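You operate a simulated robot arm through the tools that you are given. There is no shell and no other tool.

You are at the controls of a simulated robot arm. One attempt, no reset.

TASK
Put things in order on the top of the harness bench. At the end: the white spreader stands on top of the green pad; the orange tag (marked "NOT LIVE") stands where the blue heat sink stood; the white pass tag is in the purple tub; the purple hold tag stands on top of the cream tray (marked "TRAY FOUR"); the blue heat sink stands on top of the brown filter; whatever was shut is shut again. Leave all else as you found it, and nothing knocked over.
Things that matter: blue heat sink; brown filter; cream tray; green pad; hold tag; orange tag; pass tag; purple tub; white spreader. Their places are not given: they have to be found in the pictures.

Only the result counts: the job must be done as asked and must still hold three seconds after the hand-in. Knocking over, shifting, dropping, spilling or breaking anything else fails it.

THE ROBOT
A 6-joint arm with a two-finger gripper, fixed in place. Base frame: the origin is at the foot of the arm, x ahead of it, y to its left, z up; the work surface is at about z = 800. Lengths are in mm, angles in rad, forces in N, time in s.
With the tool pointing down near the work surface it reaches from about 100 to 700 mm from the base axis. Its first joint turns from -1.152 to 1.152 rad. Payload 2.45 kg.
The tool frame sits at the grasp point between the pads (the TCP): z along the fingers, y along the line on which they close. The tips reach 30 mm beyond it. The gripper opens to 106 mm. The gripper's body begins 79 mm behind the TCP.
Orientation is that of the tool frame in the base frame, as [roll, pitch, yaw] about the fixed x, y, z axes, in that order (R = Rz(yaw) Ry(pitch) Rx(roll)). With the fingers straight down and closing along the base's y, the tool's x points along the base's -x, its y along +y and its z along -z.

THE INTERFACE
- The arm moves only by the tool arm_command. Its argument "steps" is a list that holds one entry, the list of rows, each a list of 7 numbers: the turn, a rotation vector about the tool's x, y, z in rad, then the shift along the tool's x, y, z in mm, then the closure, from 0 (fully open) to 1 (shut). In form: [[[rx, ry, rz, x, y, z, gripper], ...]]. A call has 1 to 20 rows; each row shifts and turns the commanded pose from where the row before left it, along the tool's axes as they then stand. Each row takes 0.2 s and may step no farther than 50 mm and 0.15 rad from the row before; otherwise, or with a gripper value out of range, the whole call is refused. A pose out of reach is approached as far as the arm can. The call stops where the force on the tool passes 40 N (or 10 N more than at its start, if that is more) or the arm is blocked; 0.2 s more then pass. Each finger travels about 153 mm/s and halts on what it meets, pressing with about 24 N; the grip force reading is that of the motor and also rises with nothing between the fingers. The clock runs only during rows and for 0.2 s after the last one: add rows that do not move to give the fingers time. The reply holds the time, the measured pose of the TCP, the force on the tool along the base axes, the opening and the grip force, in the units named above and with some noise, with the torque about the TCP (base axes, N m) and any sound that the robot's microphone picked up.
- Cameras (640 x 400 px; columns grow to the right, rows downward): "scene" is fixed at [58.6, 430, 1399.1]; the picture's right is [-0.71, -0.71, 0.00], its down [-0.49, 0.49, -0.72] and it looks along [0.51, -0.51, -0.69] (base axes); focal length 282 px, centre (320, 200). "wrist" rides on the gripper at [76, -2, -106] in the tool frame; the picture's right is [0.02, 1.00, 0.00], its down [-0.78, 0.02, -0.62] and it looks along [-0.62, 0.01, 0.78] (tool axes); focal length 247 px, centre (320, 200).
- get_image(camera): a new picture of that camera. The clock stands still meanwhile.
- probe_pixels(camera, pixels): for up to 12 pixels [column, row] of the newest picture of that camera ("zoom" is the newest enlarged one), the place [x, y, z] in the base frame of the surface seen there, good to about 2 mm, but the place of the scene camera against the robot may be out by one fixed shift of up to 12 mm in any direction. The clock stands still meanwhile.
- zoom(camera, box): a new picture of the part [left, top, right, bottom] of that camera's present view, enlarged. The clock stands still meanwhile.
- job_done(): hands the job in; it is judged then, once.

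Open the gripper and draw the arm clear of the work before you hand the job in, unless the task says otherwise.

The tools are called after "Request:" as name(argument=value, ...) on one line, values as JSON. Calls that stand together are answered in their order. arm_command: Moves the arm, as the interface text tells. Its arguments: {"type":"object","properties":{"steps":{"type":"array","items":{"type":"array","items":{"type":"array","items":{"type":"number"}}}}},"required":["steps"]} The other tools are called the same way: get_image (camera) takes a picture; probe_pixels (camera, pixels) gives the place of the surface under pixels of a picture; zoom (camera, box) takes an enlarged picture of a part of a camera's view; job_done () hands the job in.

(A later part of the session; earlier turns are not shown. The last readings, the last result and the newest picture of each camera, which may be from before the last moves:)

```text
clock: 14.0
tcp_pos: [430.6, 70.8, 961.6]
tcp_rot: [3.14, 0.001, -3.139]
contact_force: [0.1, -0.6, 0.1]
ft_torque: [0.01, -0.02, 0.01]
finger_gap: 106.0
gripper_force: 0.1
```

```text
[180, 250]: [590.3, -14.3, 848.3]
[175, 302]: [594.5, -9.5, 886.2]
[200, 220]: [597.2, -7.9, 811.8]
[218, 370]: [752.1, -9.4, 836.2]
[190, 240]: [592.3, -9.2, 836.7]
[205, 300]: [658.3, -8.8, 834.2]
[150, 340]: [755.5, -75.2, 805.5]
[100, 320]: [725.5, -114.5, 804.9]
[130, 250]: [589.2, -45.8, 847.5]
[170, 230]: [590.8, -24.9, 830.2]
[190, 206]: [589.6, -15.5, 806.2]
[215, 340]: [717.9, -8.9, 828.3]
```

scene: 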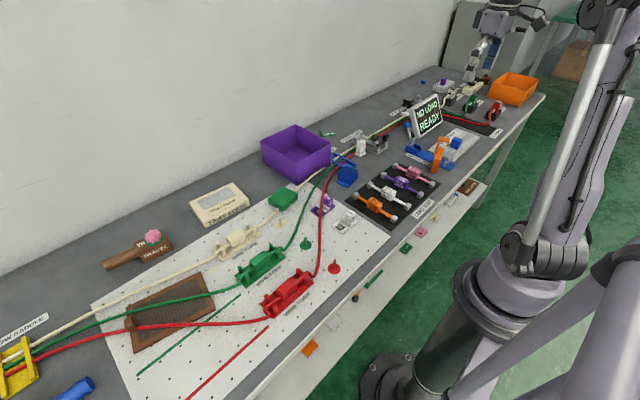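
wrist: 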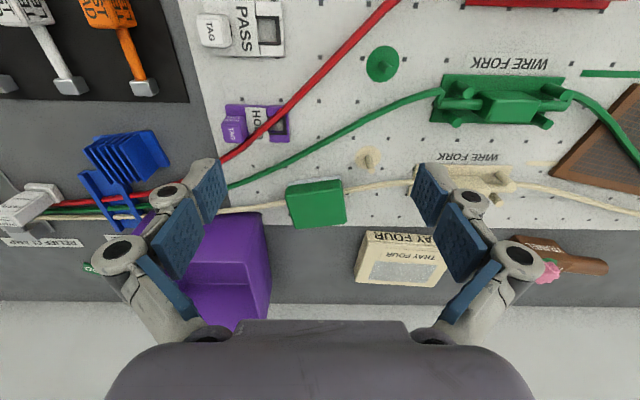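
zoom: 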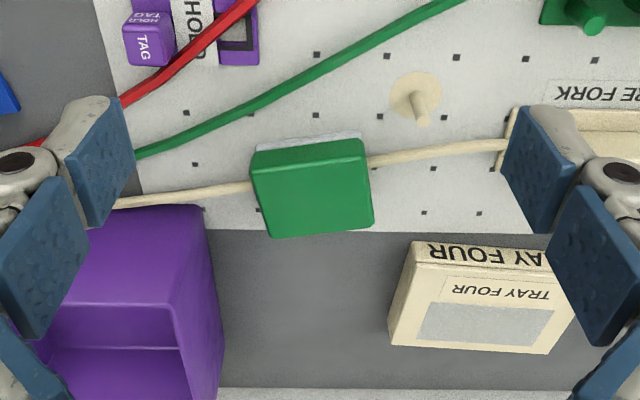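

The pad's top is at z≈834 with centre ≈(556,70), and the tub's near wall is at x≈590, rim z≈887, floor z≈805. Now a close look at the spreader: move to about (440,−270,980).

Request:
arm_command(steps=[[[0, 0, 0, -1, -43, -3, 0], [0, 0, 0, -1, -43, -3, 0], [0, 0, 0, -1, -43, -3, 0], [0, 0, 0, -1, -43, -3, 0], [0, 0, 0, -1, -43, -3, 0], [0, 0, 0, -1, -43, -3, 0], [0, 0, 0, -1, -43, -3, 0], [0, 0, 0, -1, -43, -3, 0], [0, 0, 0, 0, 0, 0, 0], [0, 0, 0, 0, 0, 0, 0]]])

Request:
get_image(camera="wrist")

Request:
zoom(camera="wrist", box=[240, 130, 400, 260])

```text
clock: 16.2
tcp_pos: [440.8, -272.9, 989.1]
tcp_rot: [3.139, 0.0, -3.139]
contact_force: [-0.2, -0.4, 0.6]
ft_torque: [0.0, -0.03, 0.05]
finger_gap: 105.9
gripper_force: 0.1
```

```text
taken
```

wrist: 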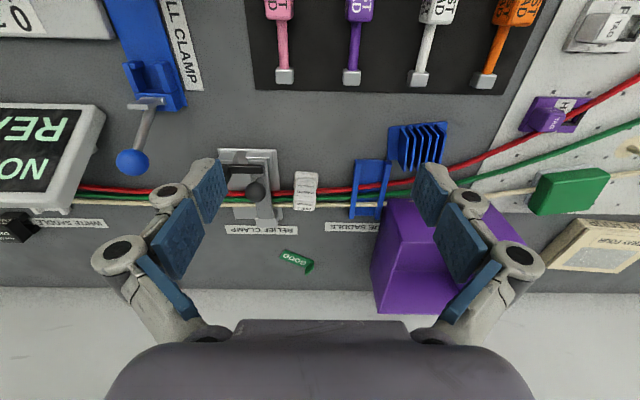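

```text
3.08 times, centred on (320, 195) of wrist
```

zoom: 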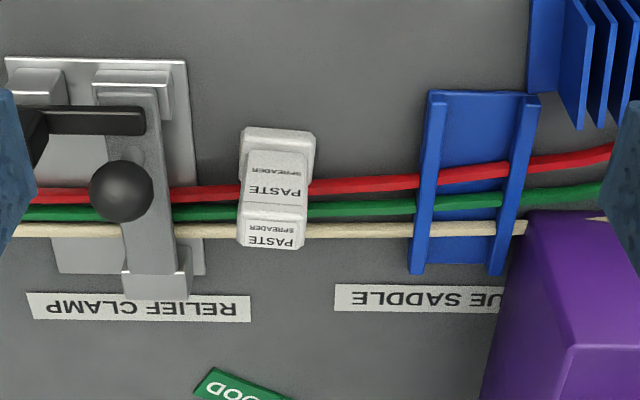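

The spreader stands at zoom (272,190) in front of the red wire, about 60 px right of the relief clamp's bar. I probe it and the clamp next to it.

Request:
probe_pixels(camera="zoom", pixels=[[278, 135], [245, 150], [312, 150], [260, 165], [300, 165], [272, 190], [248, 215], [303, 215], [272, 228], [245, 240], [300, 243], [310, 178]])

Request:
probe_pixels(camera="zoom", pixels=[[122, 175], [150, 195], [195, 100], [165, 90], [160, 130], [100, 120], [200, 192], [220, 188], [330, 187], [350, 207], [400, 183], [430, 100]])

```text
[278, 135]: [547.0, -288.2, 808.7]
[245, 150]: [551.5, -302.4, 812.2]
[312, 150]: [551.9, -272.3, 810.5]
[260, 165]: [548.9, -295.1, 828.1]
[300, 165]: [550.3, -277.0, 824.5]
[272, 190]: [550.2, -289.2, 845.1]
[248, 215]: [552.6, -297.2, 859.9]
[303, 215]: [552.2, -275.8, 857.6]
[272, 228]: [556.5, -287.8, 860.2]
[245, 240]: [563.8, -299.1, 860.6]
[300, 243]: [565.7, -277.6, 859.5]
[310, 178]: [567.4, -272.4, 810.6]
```

```text
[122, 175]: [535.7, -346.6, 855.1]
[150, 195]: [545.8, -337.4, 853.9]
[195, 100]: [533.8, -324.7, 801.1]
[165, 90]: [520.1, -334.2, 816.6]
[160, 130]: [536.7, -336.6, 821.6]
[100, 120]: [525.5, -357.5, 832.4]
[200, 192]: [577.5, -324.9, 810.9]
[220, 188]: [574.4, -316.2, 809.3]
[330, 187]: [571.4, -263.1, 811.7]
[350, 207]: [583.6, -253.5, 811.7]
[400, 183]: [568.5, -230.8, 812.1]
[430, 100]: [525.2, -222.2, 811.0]
```

The spreader's body is y −297…−276, x 551–567, top z 860, with the foot up to z 811; I'll grip it with a half-open gripper later. First the heat sink: I move above (496.5,−148.3), turn −0.125 about the tool z, pre-close to ~70 mm and go down to z≈900 for a check.

Request:
arm_command(steps=[[[0, 0, 0, -13.9, 31.1, 0, 0.34], [0, 0, 0, -13.9, 31.1, 0, 0.34], [0, 0, 0, -13.9, 31.1, 0, 0.34], [0, 0, 0, -13.9, 31.1, 0, 0.34], [0, 0, -0.125, 0, 0, 0, 0.34], [0, 0, 0, 0, 0, 30, 0.34], [0, 0, 0, 0, 0, 30, 0.34], [0, 0, 0, 0, 0, 30, 0.34], [0, 0, 0, 0, 0, 0, 0.34], [0, 0, 0, 0, 0, 0, 0.34]]])

Request:
get_image(camera="wrist")

Request:
zoom(camera="scene", box=[290, 100, 410, 200])

```text
clock: 18.4
tcp_pos: [494.4, -146.7, 894.7]
tcp_rot: [3.14, -0.001, -3.016]
contact_force: [-0.8, 0.1, 0.1]
ft_torque: [0.02, -0.05, 0.0]
finger_gap: 69.7
gripper_force: 0.1
```

```text
taken
```

wrist: 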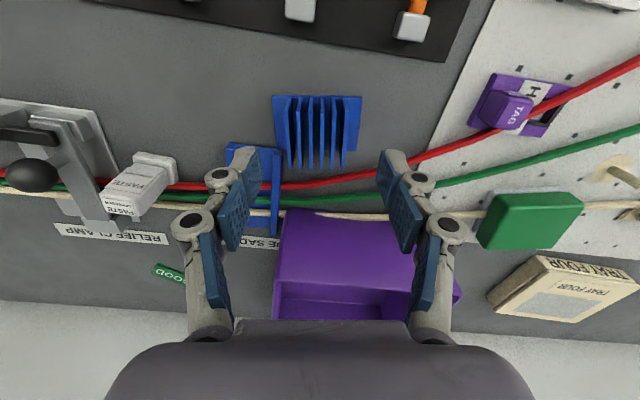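

```text
4.00 times, centred on (350, 150) of scene
```

zoom: 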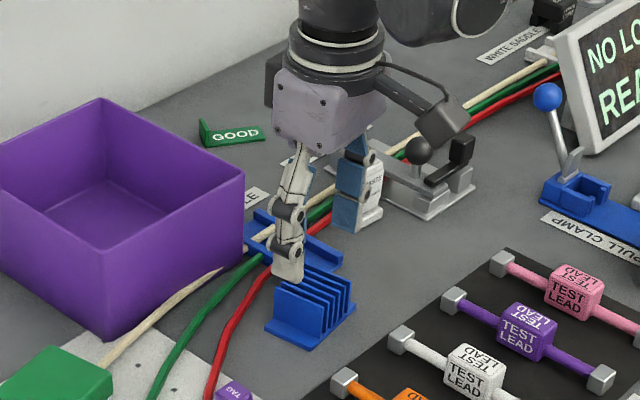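

The fins now run straight down in the picture and are centred at column ~320. I probe them once more for the exact place before descending.

Request:
zoom(camera="wrist", box=[260, 80, 380, 180])

Request:
probe_pixels(camera="wrist", pixels=[[276, 98], [360, 98], [358, 150], [291, 165], [344, 163], [318, 165], [281, 145], [286, 105], [344, 105], [341, 150], [275, 120], [352, 120]])

```text
4.00 times, centred on (320, 130) of wrist
```

zoom: 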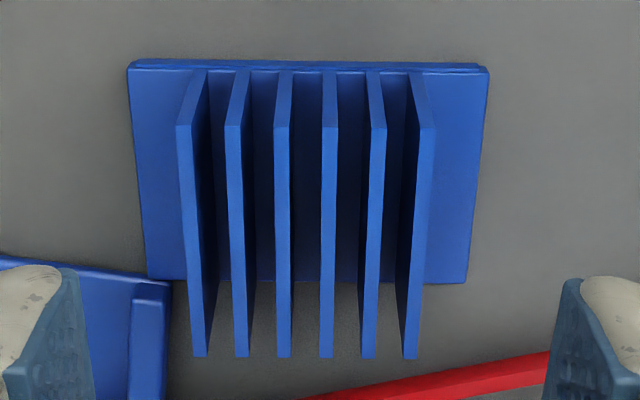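

```text
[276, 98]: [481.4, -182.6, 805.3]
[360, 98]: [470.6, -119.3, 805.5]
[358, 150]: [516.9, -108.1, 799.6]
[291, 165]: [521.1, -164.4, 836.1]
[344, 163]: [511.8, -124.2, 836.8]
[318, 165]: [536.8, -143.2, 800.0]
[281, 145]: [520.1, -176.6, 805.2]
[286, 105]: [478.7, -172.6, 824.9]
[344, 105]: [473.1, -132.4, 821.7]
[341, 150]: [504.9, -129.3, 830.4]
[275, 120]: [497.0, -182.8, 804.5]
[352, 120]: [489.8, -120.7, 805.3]
```

The base centre comes out at (496,−148), so I trim by about 2 mm and descend to z≈840, still open.

Request:
arm_command(steps=[[[0, 0, 0, -1.7, -1.6, 20, 0.34], [0, 0, 0, 0, 0, 20, 0.34], [0, 0, 0, 0, 0, 13, 0.34], [0, 0, 0, 0, 0, 0, 0.34], [0, 0, 0, 0, 0, 0, 0.34]]])

Request:
get_image(camera="wrist")

```text
clock: 19.6
tcp_pos: [496.6, -148.9, 843.8]
tcp_rot: [-3.14, 0.001, -3.017]
contact_force: [-0.1, -0.4, -0.4]
ft_torque: [0.0, 0.0, -0.02]
finger_gap: 70.0
gripper_force: 0.0
```

```text
taken
```

wrist: 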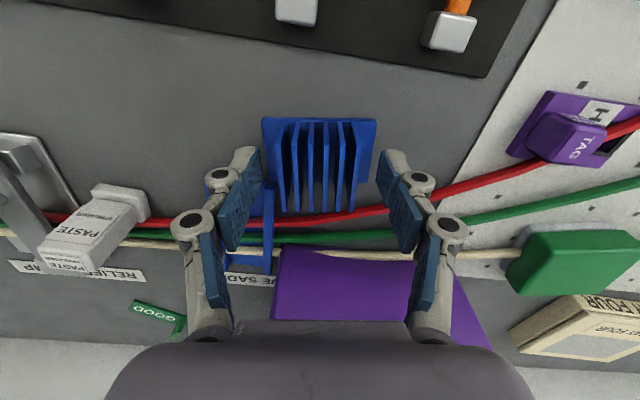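

The fingers straddle the fins evenly at columns 250 and 390. I lower 2.5 mm and close.

Request:
arm_command(steps=[[[0, 0, 0, 0, 0, 2.5, 0.34], [0, 0, 0, 0, 0, 0, 0.5], [0, 0, 0, 0, 0, 0, 1], [0, 0, 0, 0, 0, 0, 1], [0, 0, 0, 0, 0, 0, 1]]])

Request:
get_image(camera="wrist")

```text
clock: 20.8
tcp_pos: [497.3, -149.7, 841.4]
tcp_rot: [-3.141, -0.001, -3.016]
contact_force: [-0.3, -1.9, 4.8]
ft_torque: [-0.2, -0.13, -0.03]
finger_gap: 43.1
gripper_force: 24.1
```

```text
taken
```

wrist: 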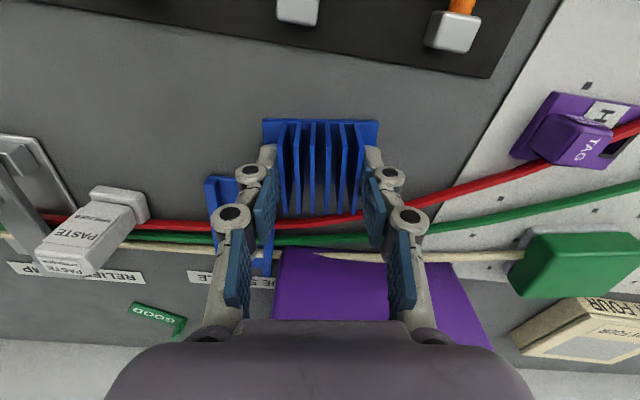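

The grip holds at a 43.1 mm gap and 24 N. I lift the heat sink gently to about z 930.

Request:
arm_command(steps=[[[0, 0, 0, 0, 0, -5, 1], [0, 0, 0, 0, 0, -10, 1], [0, 0, 0, 0, 0, -25, 1], [0, 0, 0, 0, 0, -30, 1], [0, 0, 0, 0, 0, -20, 1], [0, 0, 0, 0, 0, 0, 1]]])

Request:
get_image(camera="wrist")

Request:
zoom(camera="scene", box=[290, 100, 410, 200])

```text
clock: 22.2
tcp_pos: [498.3, -151.3, 932.7]
tcp_rot: [-3.141, 0.0, -3.016]
contact_force: [0.1, 0.9, 0.2]
ft_torque: [0.01, -0.03, 0.0]
finger_gap: 0.0
gripper_force: 24.2
```

```text
taken
```

wrist: 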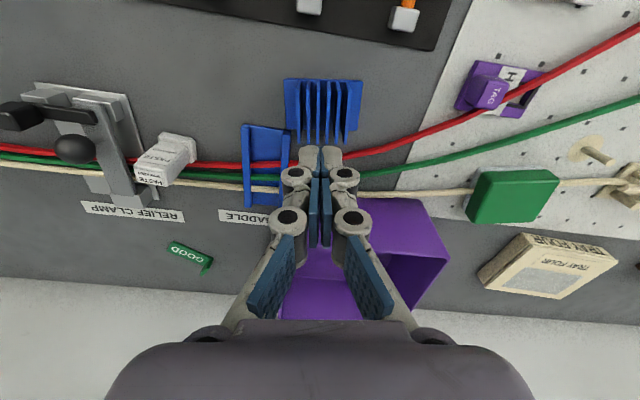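

```text
4.00 times, centred on (350, 150) of scene
```

zoom: 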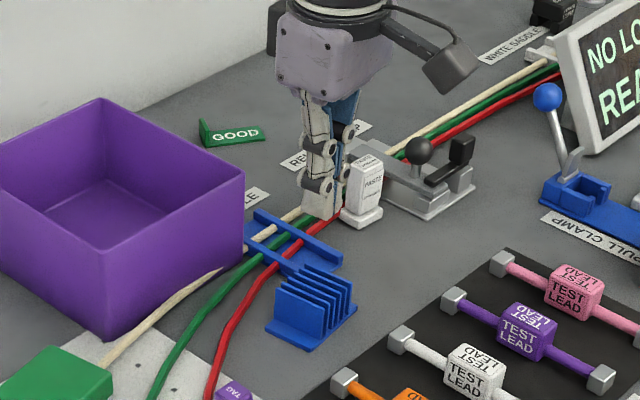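

The fingers slipped off: the gap reads 0 and the heat sink still stands at its place. I open to 70 mm again and re-probe its position before a slower second try with a lower grip.

Request:
arm_command(steps=[[[0, 0, 0, 0, 0, 0, 0.34], [0, 0, 0, 0, 0, 0, 0.34], [0, 0, 0, 0, 0, 0, 0.34]]])

Request:
zoom(camera="wrist", box=[260, 60, 380, 160])

Request:
probe_pixels(camera="zoom", pixels=[[160, 85], [485, 85], [468, 265], [180, 280], [205, 310], [395, 310], [210, 100], [400, 100], [440, 150], [170, 150]])

```text
clock: 23.0
tcp_pos: [498.6, -150.4, 932.7]
tcp_rot: [3.141, 0.0, -3.014]
contact_force: [-0.4, 0.4, 0.6]
ft_torque: [-0.01, 0.02, 0.03]
finger_gap: 69.9
gripper_force: 0.0
```

```text
4.00 times, centred on (320, 110) of wrist
```

zoom: 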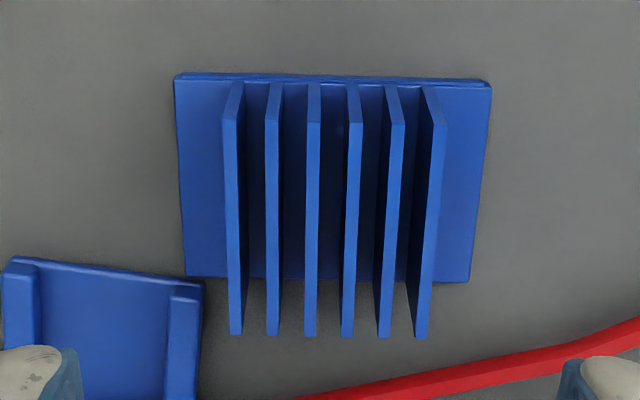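

```text
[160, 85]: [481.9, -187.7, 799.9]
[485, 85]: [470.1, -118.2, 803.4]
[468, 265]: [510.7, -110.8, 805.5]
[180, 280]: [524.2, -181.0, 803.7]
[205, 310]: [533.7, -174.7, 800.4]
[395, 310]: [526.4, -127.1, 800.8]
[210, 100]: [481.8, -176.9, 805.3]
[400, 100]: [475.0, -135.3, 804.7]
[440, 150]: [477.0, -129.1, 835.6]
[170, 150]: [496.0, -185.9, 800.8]
```

The heat sink hasn't moved noticeably (centre ≈(496,−147.5)). I trim the position and descend to about z 838 to grip lower on the fins.

Request:
arm_command(steps=[[[0, 0, 0, 2.2, 2.6, 20, 0.34], [0, 0, 0, 0, 0, 30, 0.34], [0, 0, 0, 0, 0, 30, 0.34], [0, 0, 0, 0, 0, 14, 0.34], [0, 0, 0, 0, 0, 0, 0.34], [0, 0, 0, 0, 0, 0, 0.34]]])

Request:
get_image(camera="wrist")

```text
clock: 24.4
tcp_pos: [494.0, -145.8, 837.0]
tcp_rot: [3.141, 0.001, -3.016]
contact_force: [0.9, 0.6, -0.7]
ft_torque: [-0.01, 0.03, -0.02]
finger_gap: 69.7
gripper_force: 0.1
```

```text
taken
```

wrist: 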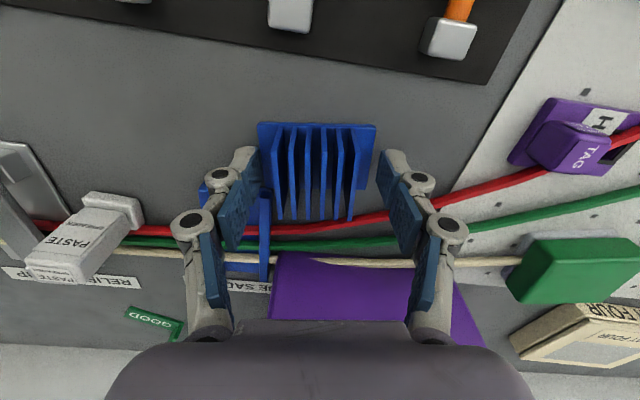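

Fingers straddle the fins evenly with tips just above the base. I close and wait, then read the force.

Request:
arm_command(steps=[[[0, 0, 0, 0, 0, 0, 0.5], [0, 0, 0, 0, 0, 0, 0.62], [0, 0, 0, 0, 0, 0, 1], [0, 0, 0, 0, 0, 0, 1], [0, 0, 0, 0, 0, 0, 1]]])

Request:
arm_command(steps=[[[0, 0, 0, 0, 0, -2, 1], [0, 0, 0, 0, 0, -2, 1], [0, 0, 0, 0, 0, 0, 1]]])

Request:
get_image(camera="wrist")

```text
clock: 25.6
tcp_pos: [495.0, -147.0, 837.2]
tcp_rot: [-3.141, 0.0, -3.015]
contact_force: [-0.1, -0.2, 2.2]
ft_torque: [-0.05, 0.01, -0.01]
finger_gap: 43.0
gripper_force: 23.9
```

```text
clock: 26.4
tcp_pos: [495.0, -147.1, 841.8]
tcp_rot: [3.14, 0.0, -3.015]
contact_force: [0.1, 0.8, 0.1]
ft_torque: [0.0, 0.01, 0.02]
finger_gap: 42.9
gripper_force: 23.5
```

```text
taken
```

wrist: 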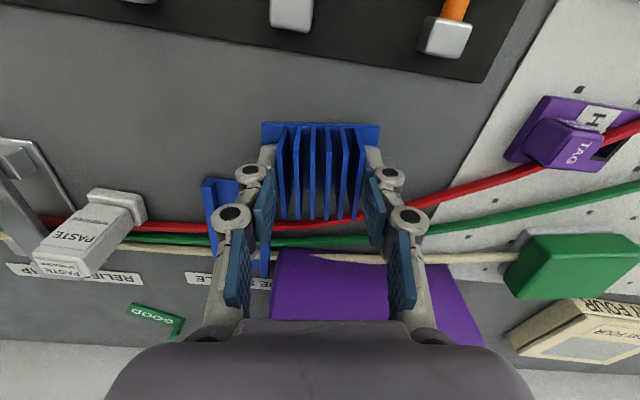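

The gap stays at 43 mm after a 4 mm lift. I probe the base corner to check that it is really off the bench.

Request:
probe_pixels(camera="wrist", pixels=[[266, 128], [374, 127], [371, 135], [330, 130], [310, 200], [345, 205]])

Request:
zoom(camera="wrist", box=[230, 100, 410, 240])

```text
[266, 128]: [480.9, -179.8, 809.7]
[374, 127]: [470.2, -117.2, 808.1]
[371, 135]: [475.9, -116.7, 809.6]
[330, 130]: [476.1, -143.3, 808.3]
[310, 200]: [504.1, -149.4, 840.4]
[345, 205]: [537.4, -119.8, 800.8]
```

```text
2.86 times, centred on (320, 170) of wrist
```

zoom: 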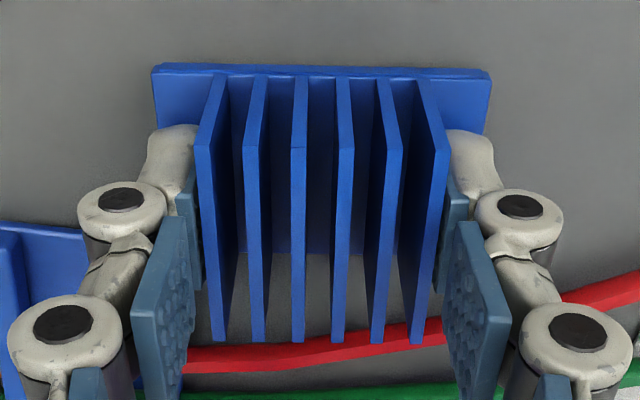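

The base is at z≈809, so it is lifted about 4 mm. I continue to lift slowly, with gradual speed changes, and watch the gap.

Request:
arm_command(steps=[[[0, 0, 0, 0, 0, -2, 1], [0, 0, 0, 0, 0, -4, 1], [0, 0, 0, 0, 0, -6, 1], [0, 0, 0, 0, 0, -6, 1], [0, 0, 0, 0, 0, -4, 1], [0, 0, 0, 0, 0, -2, 1], [0, 0, 0, 0, 0, 0, 1]]])

Request:
get_image(camera="wrist")

Request:
zoom(camera="wrist", box=[230, 100, 410, 240])

```text
clock: 28.0
tcp_pos: [495.8, -147.4, 866.7]
tcp_rot: [3.141, 0.001, -3.016]
contact_force: [0.1, 0.7, -0.9]
ft_torque: [-0.01, -0.01, -0.01]
finger_gap: 43.1
gripper_force: 23.8
```

```text
taken
```

wrist: 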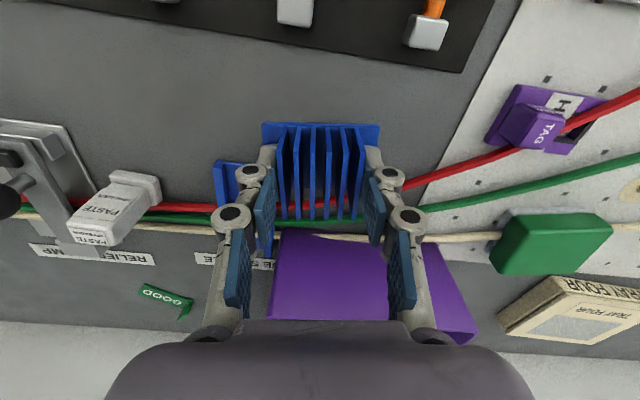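

```text
2.86 times, centred on (320, 170) of wrist
```

zoom: 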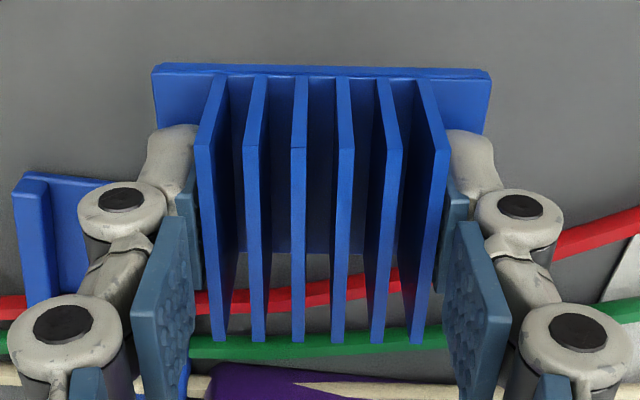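

No slip relative to the fingers. I keep lifting smoothly to about z 920 and probe the fork tops in the scene view for clearance.

Request:
arm_command(steps=[[[0, 0, 0, 0, 0, -2, 1], [0, 0, 0, 0, 0, -5, 1], [0, 0, 0, 0, 0, -8, 1], [0, 0, 0, 0, 0, -10, 1], [0, 0, 0, 0, 0, -10, 1], [0, 0, 0, 0, 0, -9, 1], [0, 0, 0, 0, 0, -6, 1], [0, 0, 0, 0, 0, -3, 1], [0, 0, 0, 0, 0, 0, 1]]])

Request:
get_image(camera="scene")

Request:
probe_pixels(camera="scene", pixels=[[238, 233], [262, 258], [290, 288], [305, 243], [280, 215], [224, 232]])

```text
clock: 30.0
tcp_pos: [495.1, -146.5, 918.8]
tcp_rot: [3.141, -0.001, -3.016]
contact_force: [-0.7, 0.1, -1.1]
ft_torque: [-0.01, -0.02, 0.01]
finger_gap: 42.9
gripper_force: 24.1
```

```text
taken
```

scene: 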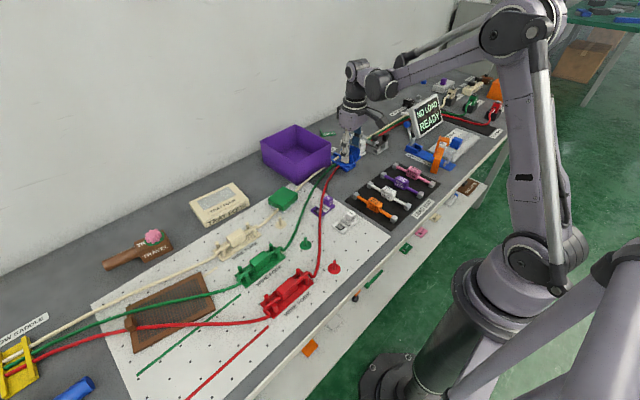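

```text
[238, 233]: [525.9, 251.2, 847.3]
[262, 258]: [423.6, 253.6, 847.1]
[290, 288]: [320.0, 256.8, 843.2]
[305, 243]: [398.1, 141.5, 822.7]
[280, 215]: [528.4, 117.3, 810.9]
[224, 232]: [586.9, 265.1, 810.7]
```

Fork tops are at about z 840 and my load's underside is at ≈882, so the way is clear. I carry the heat sink to above (500,394) with a smooth ramp.

Request:
arm_command(steps=[[[0, 0, 0, -0.67, 4.96, 0, 1], [0, 0, 0, -1.61, 11.89, 0, 1], [0, 0, 0, -2.68, 19.82, 0, 1], [0, 0, 0, -3.75, 27.75, 0, 1], [0, 0, 0, -4.69, 34.69, 0, 1], [0, 0, 0, -4.69, 34.69, 0, 1], [0, 0, 0, -4.69, 34.69, 0, 1], [0, 0, 0, -4.69, 34.69, 0, 1], [0, 0, 0, -4.69, 34.69, 0, 1], [0, 0, 0, -4.69, 34.69, 0, 1], [0, 0, 0, -4.69, 34.69, 0, 1], [0, 0, 0, -4.69, 34.69, 0, 1], [0, 0, 0, -4.69, 34.69, 0, 1], [0, 0, 0, -4.69, 34.69, 0, 1], [0, 0, 0, -4.69, 34.69, 0, 1], [0, 0, 0, -4.69, 34.69, 0, 1], [0, 0, 0, -3.75, 27.75, 0, 1], [0, 0, 0, -2.68, 19.82, 0, 1], [0, 0, 0, -1.07, 7.93, 0, 1], [0, 0, 0, 0, 0, 0, 1]]])

Request:
get_image(camera="wrist")

```text
clock: 34.2
tcp_pos: [500.8, 395.3, 919.5]
tcp_rot: [3.141, 0.0, -3.017]
contact_force: [0.2, -0.7, -0.8]
ft_torque: [-0.03, 0.0, 0.0]
finger_gap: 42.9
gripper_force: 24.0
```

```text
taken
```

wrist: 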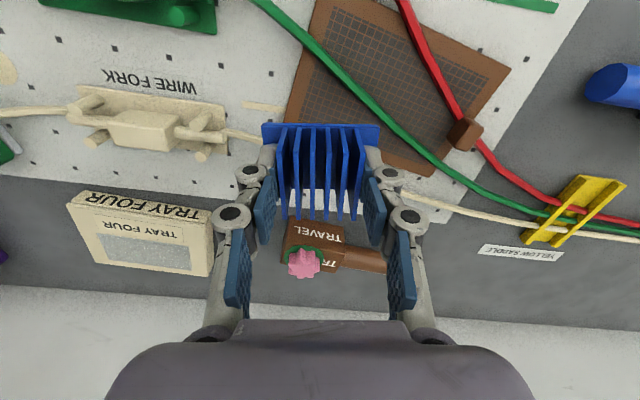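

Still held with a 42.9 mm gap. I turn the tool +0.475 rad about its z so that the base lies nearly parallel to the green wire.

Request:
arm_command(steps=[[[0, 0, 0.06, 0, 0, 0, 1], [0, 0, 0.1, 0, 0, 0, 1], [0, 0, 0.12, 0, 0, 0, 1], [0, 0, 0.1, 0, 0, 0, 1], [0, 0, 0.07, 0, 0, 0, 1], [0, 0, 0.025, 0, 0, 0, 1], [0, 0, 0, 0, 0, 0, 1]]])

Request:
get_image(camera="wrist")

Request:
zoom(camera="wrist", box=[200, 0, 480, 200])

```text
clock: 35.8
tcp_pos: [500.6, 395.0, 920.1]
tcp_rot: [3.139, 0.001, 2.791]
contact_force: [-0.1, 0.0, -1.1]
ft_torque: [0.02, -0.02, 0.0]
finger_gap: 43.2
gripper_force: 24.1
```

```text
taken
```

wrist: 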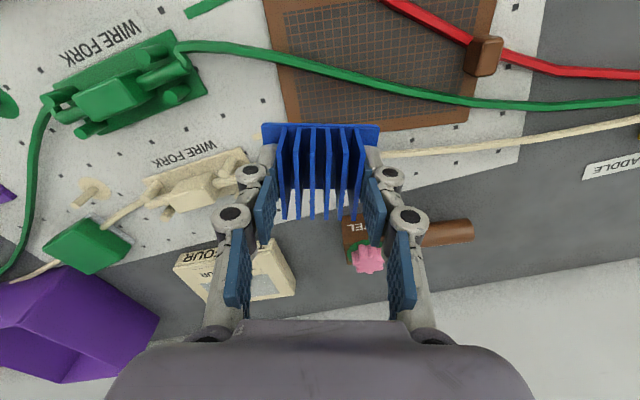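

```text
2.00 times, centred on (340, 100) of wrist
```

zoom: 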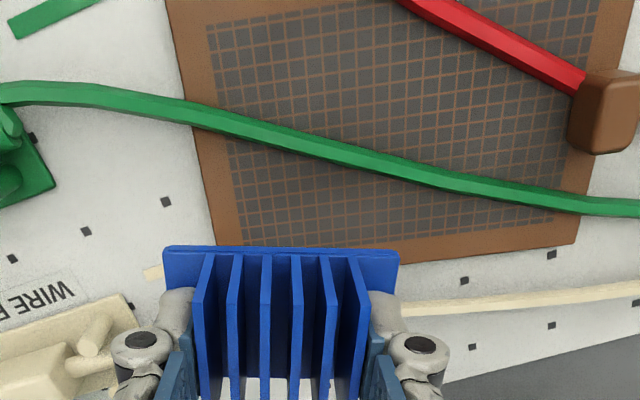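

The heat sink hides the filter's corner now. I probe the green wire, the filter's visible edges and the cream wire from here for exact numbers.

Request:
probe_pixels(camera="zoom", pixels=[[190, 115], [250, 130], [310, 145], [370, 162], [430, 178], [195, 150], [213, 230], [430, 258], [570, 240], [430, 305], [520, 296], [180, 40]])

Request:
probe_pixels(camera="zoom", pixels=[[168, 252], [396, 257], [200, 258], [360, 258], [280, 251], [300, 330]])

```text
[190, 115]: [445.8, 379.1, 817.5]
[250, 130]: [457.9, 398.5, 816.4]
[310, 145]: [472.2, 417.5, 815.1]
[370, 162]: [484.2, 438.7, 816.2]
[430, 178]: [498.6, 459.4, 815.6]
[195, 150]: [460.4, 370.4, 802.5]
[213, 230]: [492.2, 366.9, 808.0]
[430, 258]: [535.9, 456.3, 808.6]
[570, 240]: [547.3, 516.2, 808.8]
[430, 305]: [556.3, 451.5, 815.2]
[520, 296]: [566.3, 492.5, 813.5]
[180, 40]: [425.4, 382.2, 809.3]
```

```text
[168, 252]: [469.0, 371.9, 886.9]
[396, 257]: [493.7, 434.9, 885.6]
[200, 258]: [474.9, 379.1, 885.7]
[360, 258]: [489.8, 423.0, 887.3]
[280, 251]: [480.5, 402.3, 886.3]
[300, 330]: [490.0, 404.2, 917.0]
```

The base lies 7 mm clear of the green wire with only ~4–7 mm corner overhang, which is fine. I go down about 68 mm smoothly.

Request:
arm_command(steps=[[[0, 0, 0, 0, 0, 3, 1], [0, 0, 0, 0, 0, 6, 1], [0, 0, 0, 0, 0, 10, 1], [0, 0, 0, 0, 0, 12, 1], [0, 0, 0, 0, 0, 12, 1], [0, 0, 0, 0, 0, 10, 1], [0, 0, 0, 0, 0, 8, 1], [0, 0, 0, 0, 0, 5, 1], [0, 0, 0, 0, 0, 2, 1], [0, 0, 0, 0, 0, 0, 1]]])

Request:
get_image(camera="wrist")

Request:
zoom(camera="wrist", box=[200, 60, 440, 230])

```text
clock: 38.0
tcp_pos: [499.0, 393.8, 850.5]
tcp_rot: [3.14, 0.0, 2.792]
contact_force: [-1.0, 0.0, -1.2]
ft_torque: [-0.04, 0.0, -0.03]
finger_gap: 43.3
gripper_force: 23.9
```

```text
taken
```

wrist: 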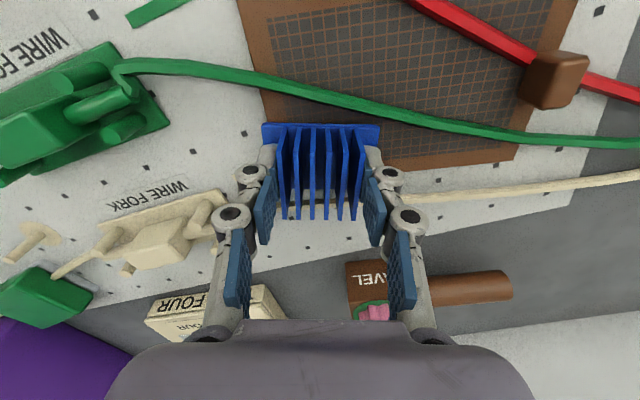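

```text
2.35 times, centred on (320, 145) of wrist
```

zoom: 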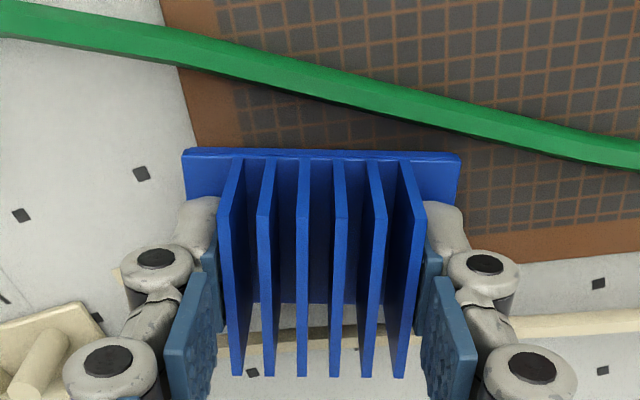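

I probe the base edge height and the wire distance again at this height.

Request:
probe_pixels(camera="zoom", pixels=[[190, 157], [455, 162], [320, 155], [440, 112], [400, 100], [480, 122], [200, 140], [500, 245], [280, 320], [300, 340]])

```text
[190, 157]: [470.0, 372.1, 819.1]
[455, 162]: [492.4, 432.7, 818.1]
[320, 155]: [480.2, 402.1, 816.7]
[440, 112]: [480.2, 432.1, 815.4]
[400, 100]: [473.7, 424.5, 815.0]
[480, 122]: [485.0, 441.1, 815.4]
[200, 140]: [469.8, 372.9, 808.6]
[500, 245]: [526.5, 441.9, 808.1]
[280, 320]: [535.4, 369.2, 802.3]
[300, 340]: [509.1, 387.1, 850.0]
```

About 4 mm remain to the filter. I lower 3 mm, then in 1 mm steps, watching the force.

Request:
arm_command(steps=[[[0, 0, 0, 0, 0, 1.5, 1], [0, 0, 0, 0, 0, 1.5, 1], [0, 0, 0, 0, 0, 0.5, 1], [0, 0, 0, 0, 0, 0, 1]]])

Request:
arm_command(steps=[[[0, 0, 0, 0, 0, 0.7, 1], [0, 0, 0, 0, 0, 0, 1]]])

```text
clock: 39.0
tcp_pos: [499.2, 394.0, 847.4]
tcp_rot: [3.141, 0.001, 2.793]
contact_force: [-0.1, -0.4, -1.3]
ft_torque: [-0.03, -0.02, -0.03]
finger_gap: 43.1
gripper_force: 23.9
```

```text
clock: 39.6
tcp_pos: [501.1, 394.5, 847.2]
tcp_rot: [3.139, 0.0, 2.791]
contact_force: [0.3, -0.1, -0.9]
ft_torque: [0.02, 0.03, -0.03]
finger_gap: 43.1
gripper_force: 24.7
```

Force z is still about −1 N (only the load's weight), so it hasn't touched down. I lower by 0.7 mm steps.

Request:
arm_command(steps=[[[0, 0, 0, 0, 0, 0.7, 1], [0, 0, 0, 0, 0, 0, 1]]])

Request:
arm_command(steps=[[[0, 0, 0, 0, 0, 0.7, 1], [0, 0, 0, 0, 0, 0, 1]]])

```text
clock: 40.2
tcp_pos: [499.3, 395.4, 847.1]
tcp_rot: [3.139, 0.001, 2.793]
contact_force: [-0.4, -0.3, -1.1]
ft_torque: [0.02, -0.03, 0.0]
finger_gap: 43.0
gripper_force: 24.1
```

```text
clock: 40.8
tcp_pos: [499.4, 393.6, 845.1]
tcp_rot: [3.14, -0.002, 2.793]
contact_force: [-0.1, 0.6, 9.5]
ft_torque: [0.03, -0.01, 0.0]
finger_gap: 43.4
gripper_force: 24.1
```

The force rose to +9.5 N: it stands on the filter. I open the fingers to 70 mm gap and rise straight up.

Request:
arm_command(steps=[[[0, 0, 0, 0, 0, -0.4, 1], [0, 0, 0, 0, 0, 0, 0.5], [0, 0, 0, 0, 0, 0, 0.4], [0, 0, 0, 0, 0, 0, 0.34], [0, 0, 0, 0, 0, 0, 0.34], [0, 0, 0, 0, 0, -10, 0.34], [0, 0, 0, 0, 0, -25, 0.34], [0, 0, 0, 0, 0, -40, 0.34], [0, 0, 0, 0, 0, -40, 0.34], [0, 0, 0, 0, 0, 0, 0.34]]])

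Request:
get_image(camera="wrist")

Request:
zoom(camera="scene", box=[100, 230, 260, 360])

```text
clock: 43.0
tcp_pos: [497.7, 394.4, 962.0]
tcp_rot: [3.138, 0.001, 2.792]
contact_force: [-0.1, 0.1, -0.1]
ft_torque: [0.01, 0.0, -0.03]
finger_gap: 70.1
gripper_force: 0.1
```

```text
taken
```

wrist: 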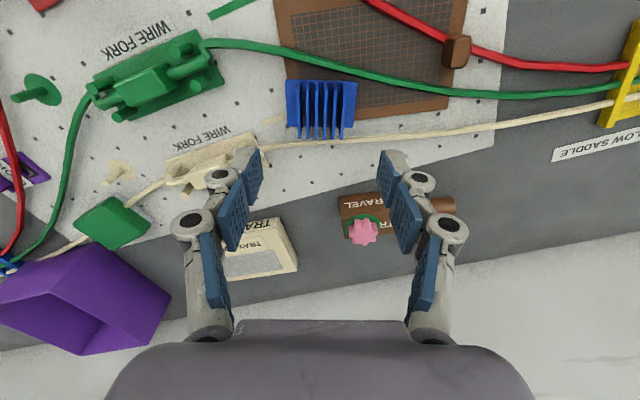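

```text
3.08 times, centred on (180, 295) of scene
```

zoom: 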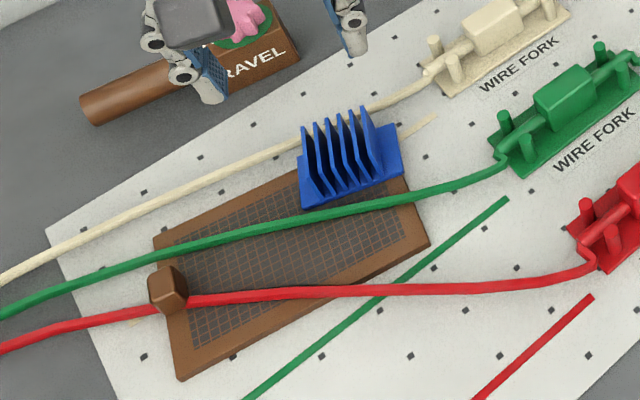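

The heat sink stands on the filter, clear of both wires. Now I turn the tool back, raise a little and travel to the orange tag for a close look.

Request:
arm_command(steps=[[[0, 0, -0.12, 0, 0, -14, 0.34], [0, 0, -0.12, 0, 0, -13, 0.34], [0, 0, -0.11, 0, 0, -13, 0.34], [0, 0, 0, 0, 0, 0, 0.34]]])

Request:
arm_command(steps=[[[0, 0, 0, 13.4, -39.7, 0, 0.34], [0, 0, 0, 13.4, -39.7, 0, 0.34], [0, 0, 0, 13.4, -39.7, 0, 0.34], [0, 0, 0, 13.4, -39.7, 0, 0.34], [0, 0, 0, 13.4, -39.7, 0, 0.34], [0, 0, 0, 13.4, -39.7, 0, 0.34], [0, 0, 0, 13.4, -39.7, 0, 0.34], [0, 0, 0, 13.4, -39.7, 0, 0.34], [0, 0, 0, 13.4, -39.7, 0, 0.34], [0, 0, 0, 13.4, -39.7, 0, 0.34], [0, 0, 0, 13.4, -39.7, 0, 0.34], [0, 0, 0, 13.4, -39.7, 0, 0.34], [0, 0, 0, 13.4, -39.7, 0, 0.34], [0, 0, 0, 13.4, -39.7, 0, 0.34], [0, 0, 0, 13.4, -39.7, 0, 0.34], [0, 0, 0, 13.4, -39.7, 0, 0.34], [0, 0, 0, 13.4, -39.7, 0, 0.34], [0, 0, 0, 13.4, -39.7, 0, 0.34], [0, 0, 0, 13.4, -39.7, 0, 0.34], [0, 0, 0, 0, 0, 0, 0.34]]])

Request:
get_image(camera="wrist")

```text
clock: 44.0
tcp_pos: [498.1, 395.9, 1002.4]
tcp_rot: [3.141, 0.001, -3.139]
contact_force: [0.4, -0.1, -0.3]
ft_torque: [0.03, 0.0, -0.02]
finger_gap: 70.1
gripper_force: 0.0
```

```text
clock: 48.2
tcp_pos: [244.1, -359.5, 1000.5]
tcp_rot: [3.14, 0.001, -3.14]
contact_force: [0.0, 0.0, 0.2]
ft_torque: [0.01, -0.03, 0.02]
finger_gap: 70.2
gripper_force: 0.0
```

```text
taken
```

wrist: 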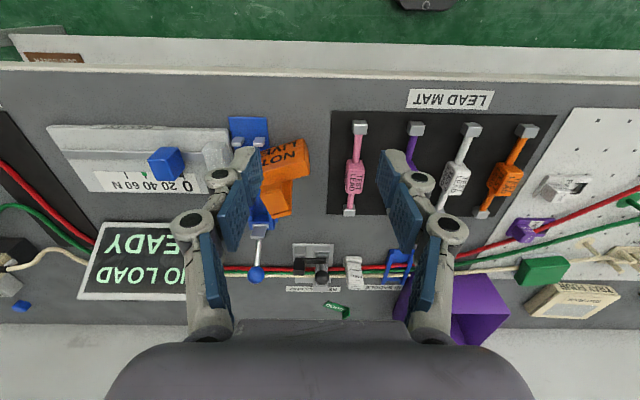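

The tag is at wrist (283,175), partly hidden by the left finger. I shift 45 mm toward −y to centre it.

Request:
arm_command(steps=[[[0, 0, 0, 4, -45, 0, 0.34], [0, 0, 0, 0, 0, 0, 0.34], [0, 0, 0, 0, 0, 0, 0.34]]])

Request:
get_image(camera="wrist")

Request:
zoom(camera="wrist", box=[270, 110, 370, 230])

```text
clock: 49.0
tcp_pos: [241.1, -406.4, 1000.0]
tcp_rot: [3.14, 0.0, -3.139]
contact_force: [-0.1, 0.4, 0.0]
ft_torque: [0.03, 0.04, 0.01]
finger_gap: 70.1
gripper_force: 0.1
```

```text
taken
```

wrist: 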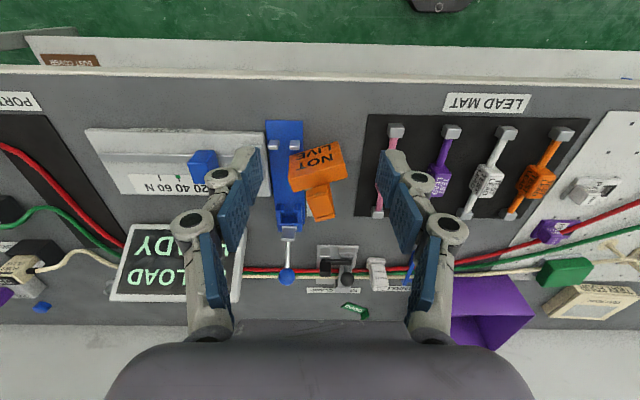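

```text
3.33 times, centred on (320, 170) of wrist
```

zoom: 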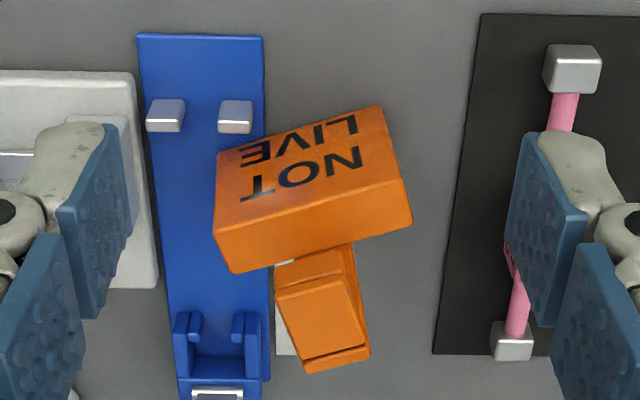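

The block shows its "NOT LIVE" face, with its left part overlapping the blue clamp plate in the picture. I probe the lower edge, the top face, the plate and the handle to see how it stands.

Request:
probe_pixels(camera="zoom", pixels=[[225, 160], [375, 112], [222, 215], [400, 180], [218, 235], [405, 215], [240, 265], [345, 235], [225, 145], [200, 150], [200, 230], [430, 150]])

Request:
probe_pixels(camera="zoom", pixels=[[300, 285], [290, 300], [345, 280], [350, 260], [310, 350], [360, 345], [310, 365], [368, 352], [325, 320], [310, 260], [355, 250], [280, 270]])

```text
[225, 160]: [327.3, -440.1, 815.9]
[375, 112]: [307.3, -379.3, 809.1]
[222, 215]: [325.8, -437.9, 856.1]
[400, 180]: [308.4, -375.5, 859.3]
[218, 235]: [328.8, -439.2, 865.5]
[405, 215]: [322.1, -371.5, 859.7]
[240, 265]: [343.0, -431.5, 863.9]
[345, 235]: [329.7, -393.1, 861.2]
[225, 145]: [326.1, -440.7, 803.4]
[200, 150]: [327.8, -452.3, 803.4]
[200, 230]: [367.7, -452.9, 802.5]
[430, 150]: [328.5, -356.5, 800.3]
```

```text
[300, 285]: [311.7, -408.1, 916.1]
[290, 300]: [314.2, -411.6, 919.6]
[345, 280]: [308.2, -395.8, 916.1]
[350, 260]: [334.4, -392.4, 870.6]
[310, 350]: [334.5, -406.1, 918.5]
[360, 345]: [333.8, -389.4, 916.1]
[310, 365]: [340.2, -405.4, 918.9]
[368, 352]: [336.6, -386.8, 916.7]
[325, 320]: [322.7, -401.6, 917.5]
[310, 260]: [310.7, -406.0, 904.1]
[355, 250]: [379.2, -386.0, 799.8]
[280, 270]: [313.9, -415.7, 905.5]
```

The block's left end rests on the clamp plate (top z 865 left, 860 right), and the handle top spans about (308…340, −411…−387) at z 918, 18 mm wide, turned about 0.28 rad. I move above (325,−401), turn −0.28 about the tool z, set the gap to 50 mm and stop at z≈940 to check.

Request:
probe_pixels(camera="scene", pixels=[[407, 124], [406, 129], [372, 140], [388, 135]])

Request:
arm_command(steps=[[[0, 0, 0, -28, 1.8, 0, 0.53], [0, 0, 0, -28, 1.8, 0, 0.53], [0, 0, 0, -28, 1.8, 0, 0.53], [0, 0, -0.14, 0, 0, 0, 0.53], [0, 0, -0.14, 0, 0, 0, 0.53], [0, 0, 0, 0, 0, 25, 0.53], [0, 0, 0, 0, 0, 20, 0.53], [0, 0, 0, 0, 0, 0, 0.53], [0, 0, 0, 0, 0, 0, 0.53]]])

Request:
get_image(camera="wrist")

Request:
zoom(camera="scene", box=[390, 100, 490, 180])

```text
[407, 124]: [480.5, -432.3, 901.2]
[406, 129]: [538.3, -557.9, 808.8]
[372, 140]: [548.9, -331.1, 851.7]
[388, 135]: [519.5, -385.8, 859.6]
```

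```text
clock: 51.0
tcp_pos: [326.9, -398.4, 953.1]
tcp_rot: [-3.141, -0.001, -2.86]
contact_force: [0.1, 0.2, 0.6]
ft_torque: [-0.03, 0.0, 0.01]
finger_gap: 49.9
gripper_force: 0.0
```

```text
taken
```

wrist: 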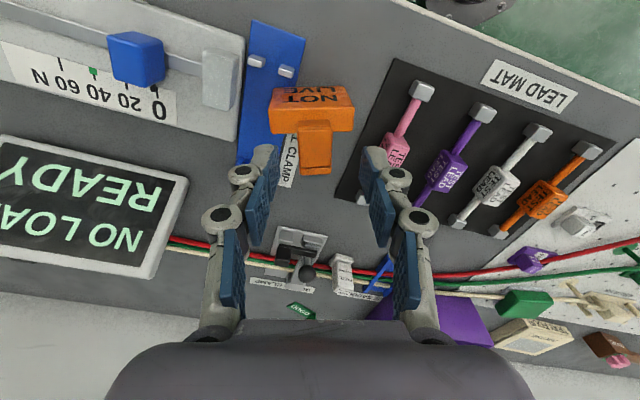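

```text
5.00 times, centred on (440, 140) of scene
```

zoom: 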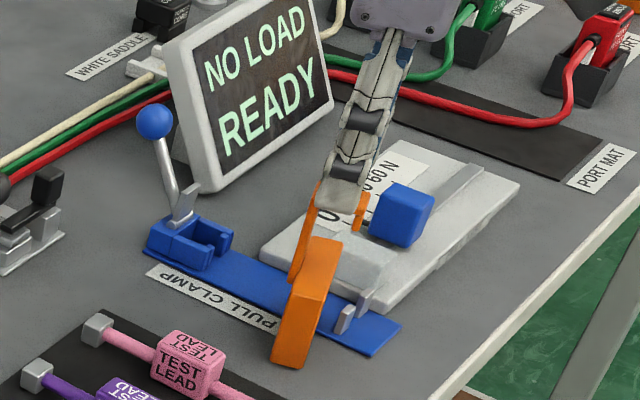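

The handle is centred at column ~316 and aligned with the fingers. I probe its top again to verify the x position, before descending.

Request:
zoom(camera="wrist", box=[250, 70, 390, 190])

Request:
probe_pixels(camera="wrist", pixels=[[303, 133], [329, 133], [305, 168], [329, 165], [316, 150], [316, 126], [274, 105], [352, 105], [274, 130], [350, 128], [305, 173], [331, 172]])

```text
3.33 times, centred on (320, 130) of wrist
```

zoom: 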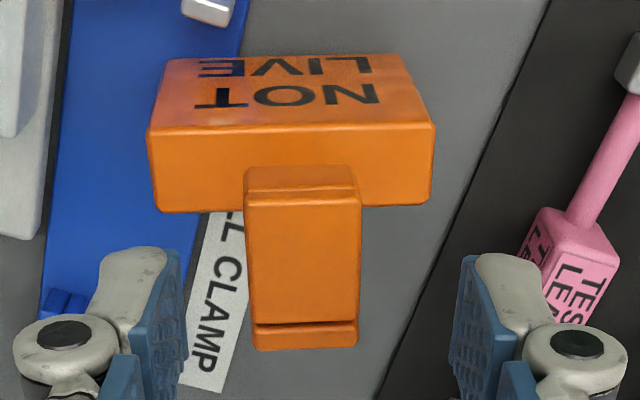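

```text
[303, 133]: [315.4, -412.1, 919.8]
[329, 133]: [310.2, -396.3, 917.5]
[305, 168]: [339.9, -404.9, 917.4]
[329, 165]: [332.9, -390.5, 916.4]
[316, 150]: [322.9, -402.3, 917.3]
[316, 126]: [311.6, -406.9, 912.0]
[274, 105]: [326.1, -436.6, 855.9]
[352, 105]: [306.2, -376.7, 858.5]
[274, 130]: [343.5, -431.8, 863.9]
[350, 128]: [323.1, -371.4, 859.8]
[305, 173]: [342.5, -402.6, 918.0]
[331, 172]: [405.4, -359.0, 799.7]
```

The handle centre is (325.5,−401) so I shift ~2.5 mm toward −y and descend 52 mm to z≈901 with the fingers open.

Request:
arm_command(steps=[[[0, 0, 0, 1.5, -2.5, 10, 0.53], [0, 0, 0, 0, 0, 20, 0.53], [0, 0, 0, 0, 0, 15, 0.53], [0, 0, 0, 0, 0, 6, 0.53], [0, 0, 0, 0, 0, 0, 0.53]]])

Request:
get_image(camera="wrist")

Request:
zoom(camera="scene", box=[390, 100, 490, 180])

```text
clock: 52.2
tcp_pos: [324.8, -401.7, 904.0]
tcp_rot: [3.141, -0.001, -2.863]
contact_force: [-0.1, 0.1, 0.1]
ft_torque: [0.01, -0.01, 0.02]
finger_gap: 49.9
gripper_force: 0.1
```

```text
taken
```

wrist: 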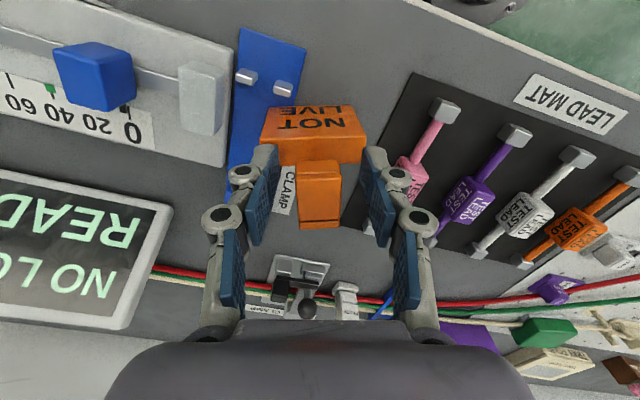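

```text
5.00 times, centred on (440, 140) of scene
```

zoom: 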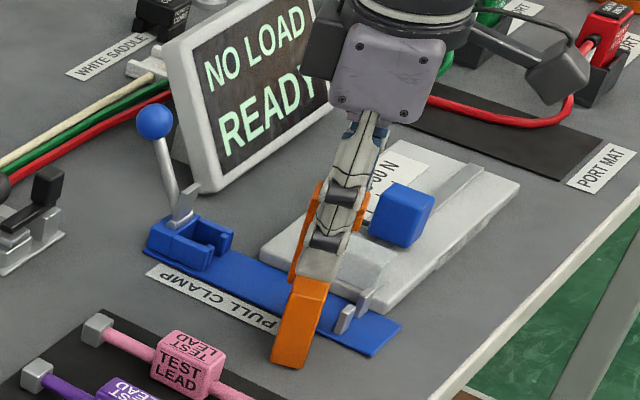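

The tips are at about z 874 around the handle. I go 4 mm lower and close on the handle.

Request:
arm_command(steps=[[[0, 0, 0, 0, 0, 4, 0.53], [0, 0, 0, 0, 0, 0, 0.65], [0, 0, 0, 0, 0, 0, 0.75], [0, 0, 0, 0, 0, 0, 1], [0, 0, 0, 0, 0, 0, 1], [0, 0, 0, 0, 0, 0, 1]]])

Request:
get_image(camera="wrist")

Request:
zoom(camera="scene", box=[390, 100, 490, 180])

```text
clock: 53.6
tcp_pos: [326.0, -402.8, 900.1]
tcp_rot: [3.141, 0.001, -2.859]
contact_force: [0.8, -0.4, 1.4]
ft_torque: [-0.07, -0.03, 0.0]
finger_gap: 19.7
gripper_force: 23.7
```

```text
taken
```

wrist: 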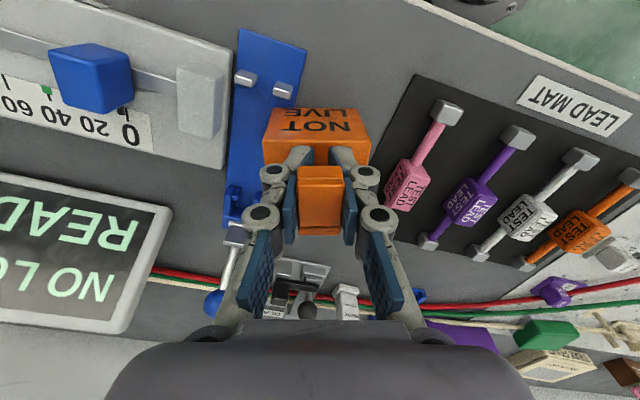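

```text
5.00 times, centred on (440, 140) of scene
```

zoom: 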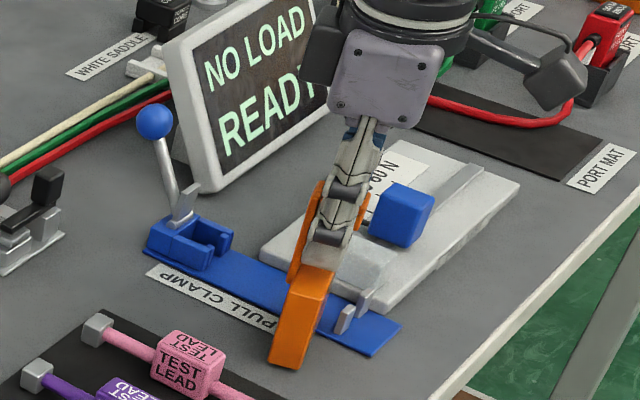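

The grip holds at 19.7 mm. I lift 4 mm slowly, then on with a gentle ramp.

Request:
arm_command(steps=[[[0, 0, 0, 0, 0, -1.5, 1], [0, 0, 0, 0, 0, -2.5, 1], [0, 0, 0, 0, 0, -4, 1], [0, 0, 0, 0, 0, -4, 1], [0, 0, 0, 0, 0, -2, 1], [0, 0, 0, 0, 0, 0, 1]]])

Request:
get_image(camera="wrist")

Request:
zoom(camera="scene", box=[390, 100, 490, 180])

```text
clock: 55.0
tcp_pos: [325.8, -401.5, 913.6]
tcp_rot: [-3.142, 0.0, -2.86]
contact_force: [0.6, 0.4, -0.3]
ft_torque: [-0.02, 0.03, -0.02]
finger_gap: 19.3
gripper_force: 23.9
```

```text
taken
```

wrist: 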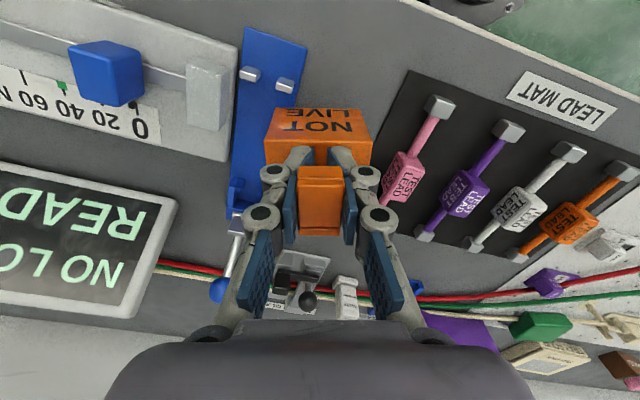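

```text
5.00 times, centred on (440, 140) of scene
```

zoom: 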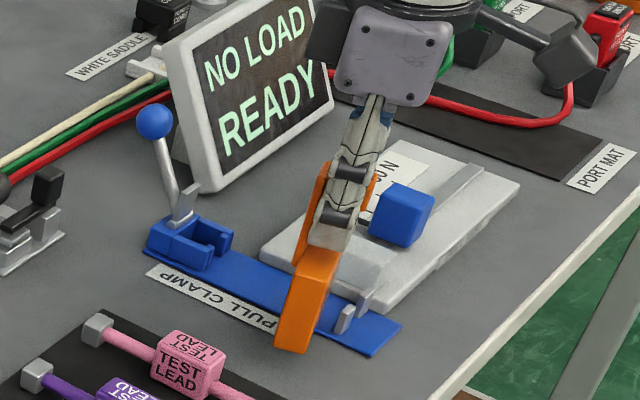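

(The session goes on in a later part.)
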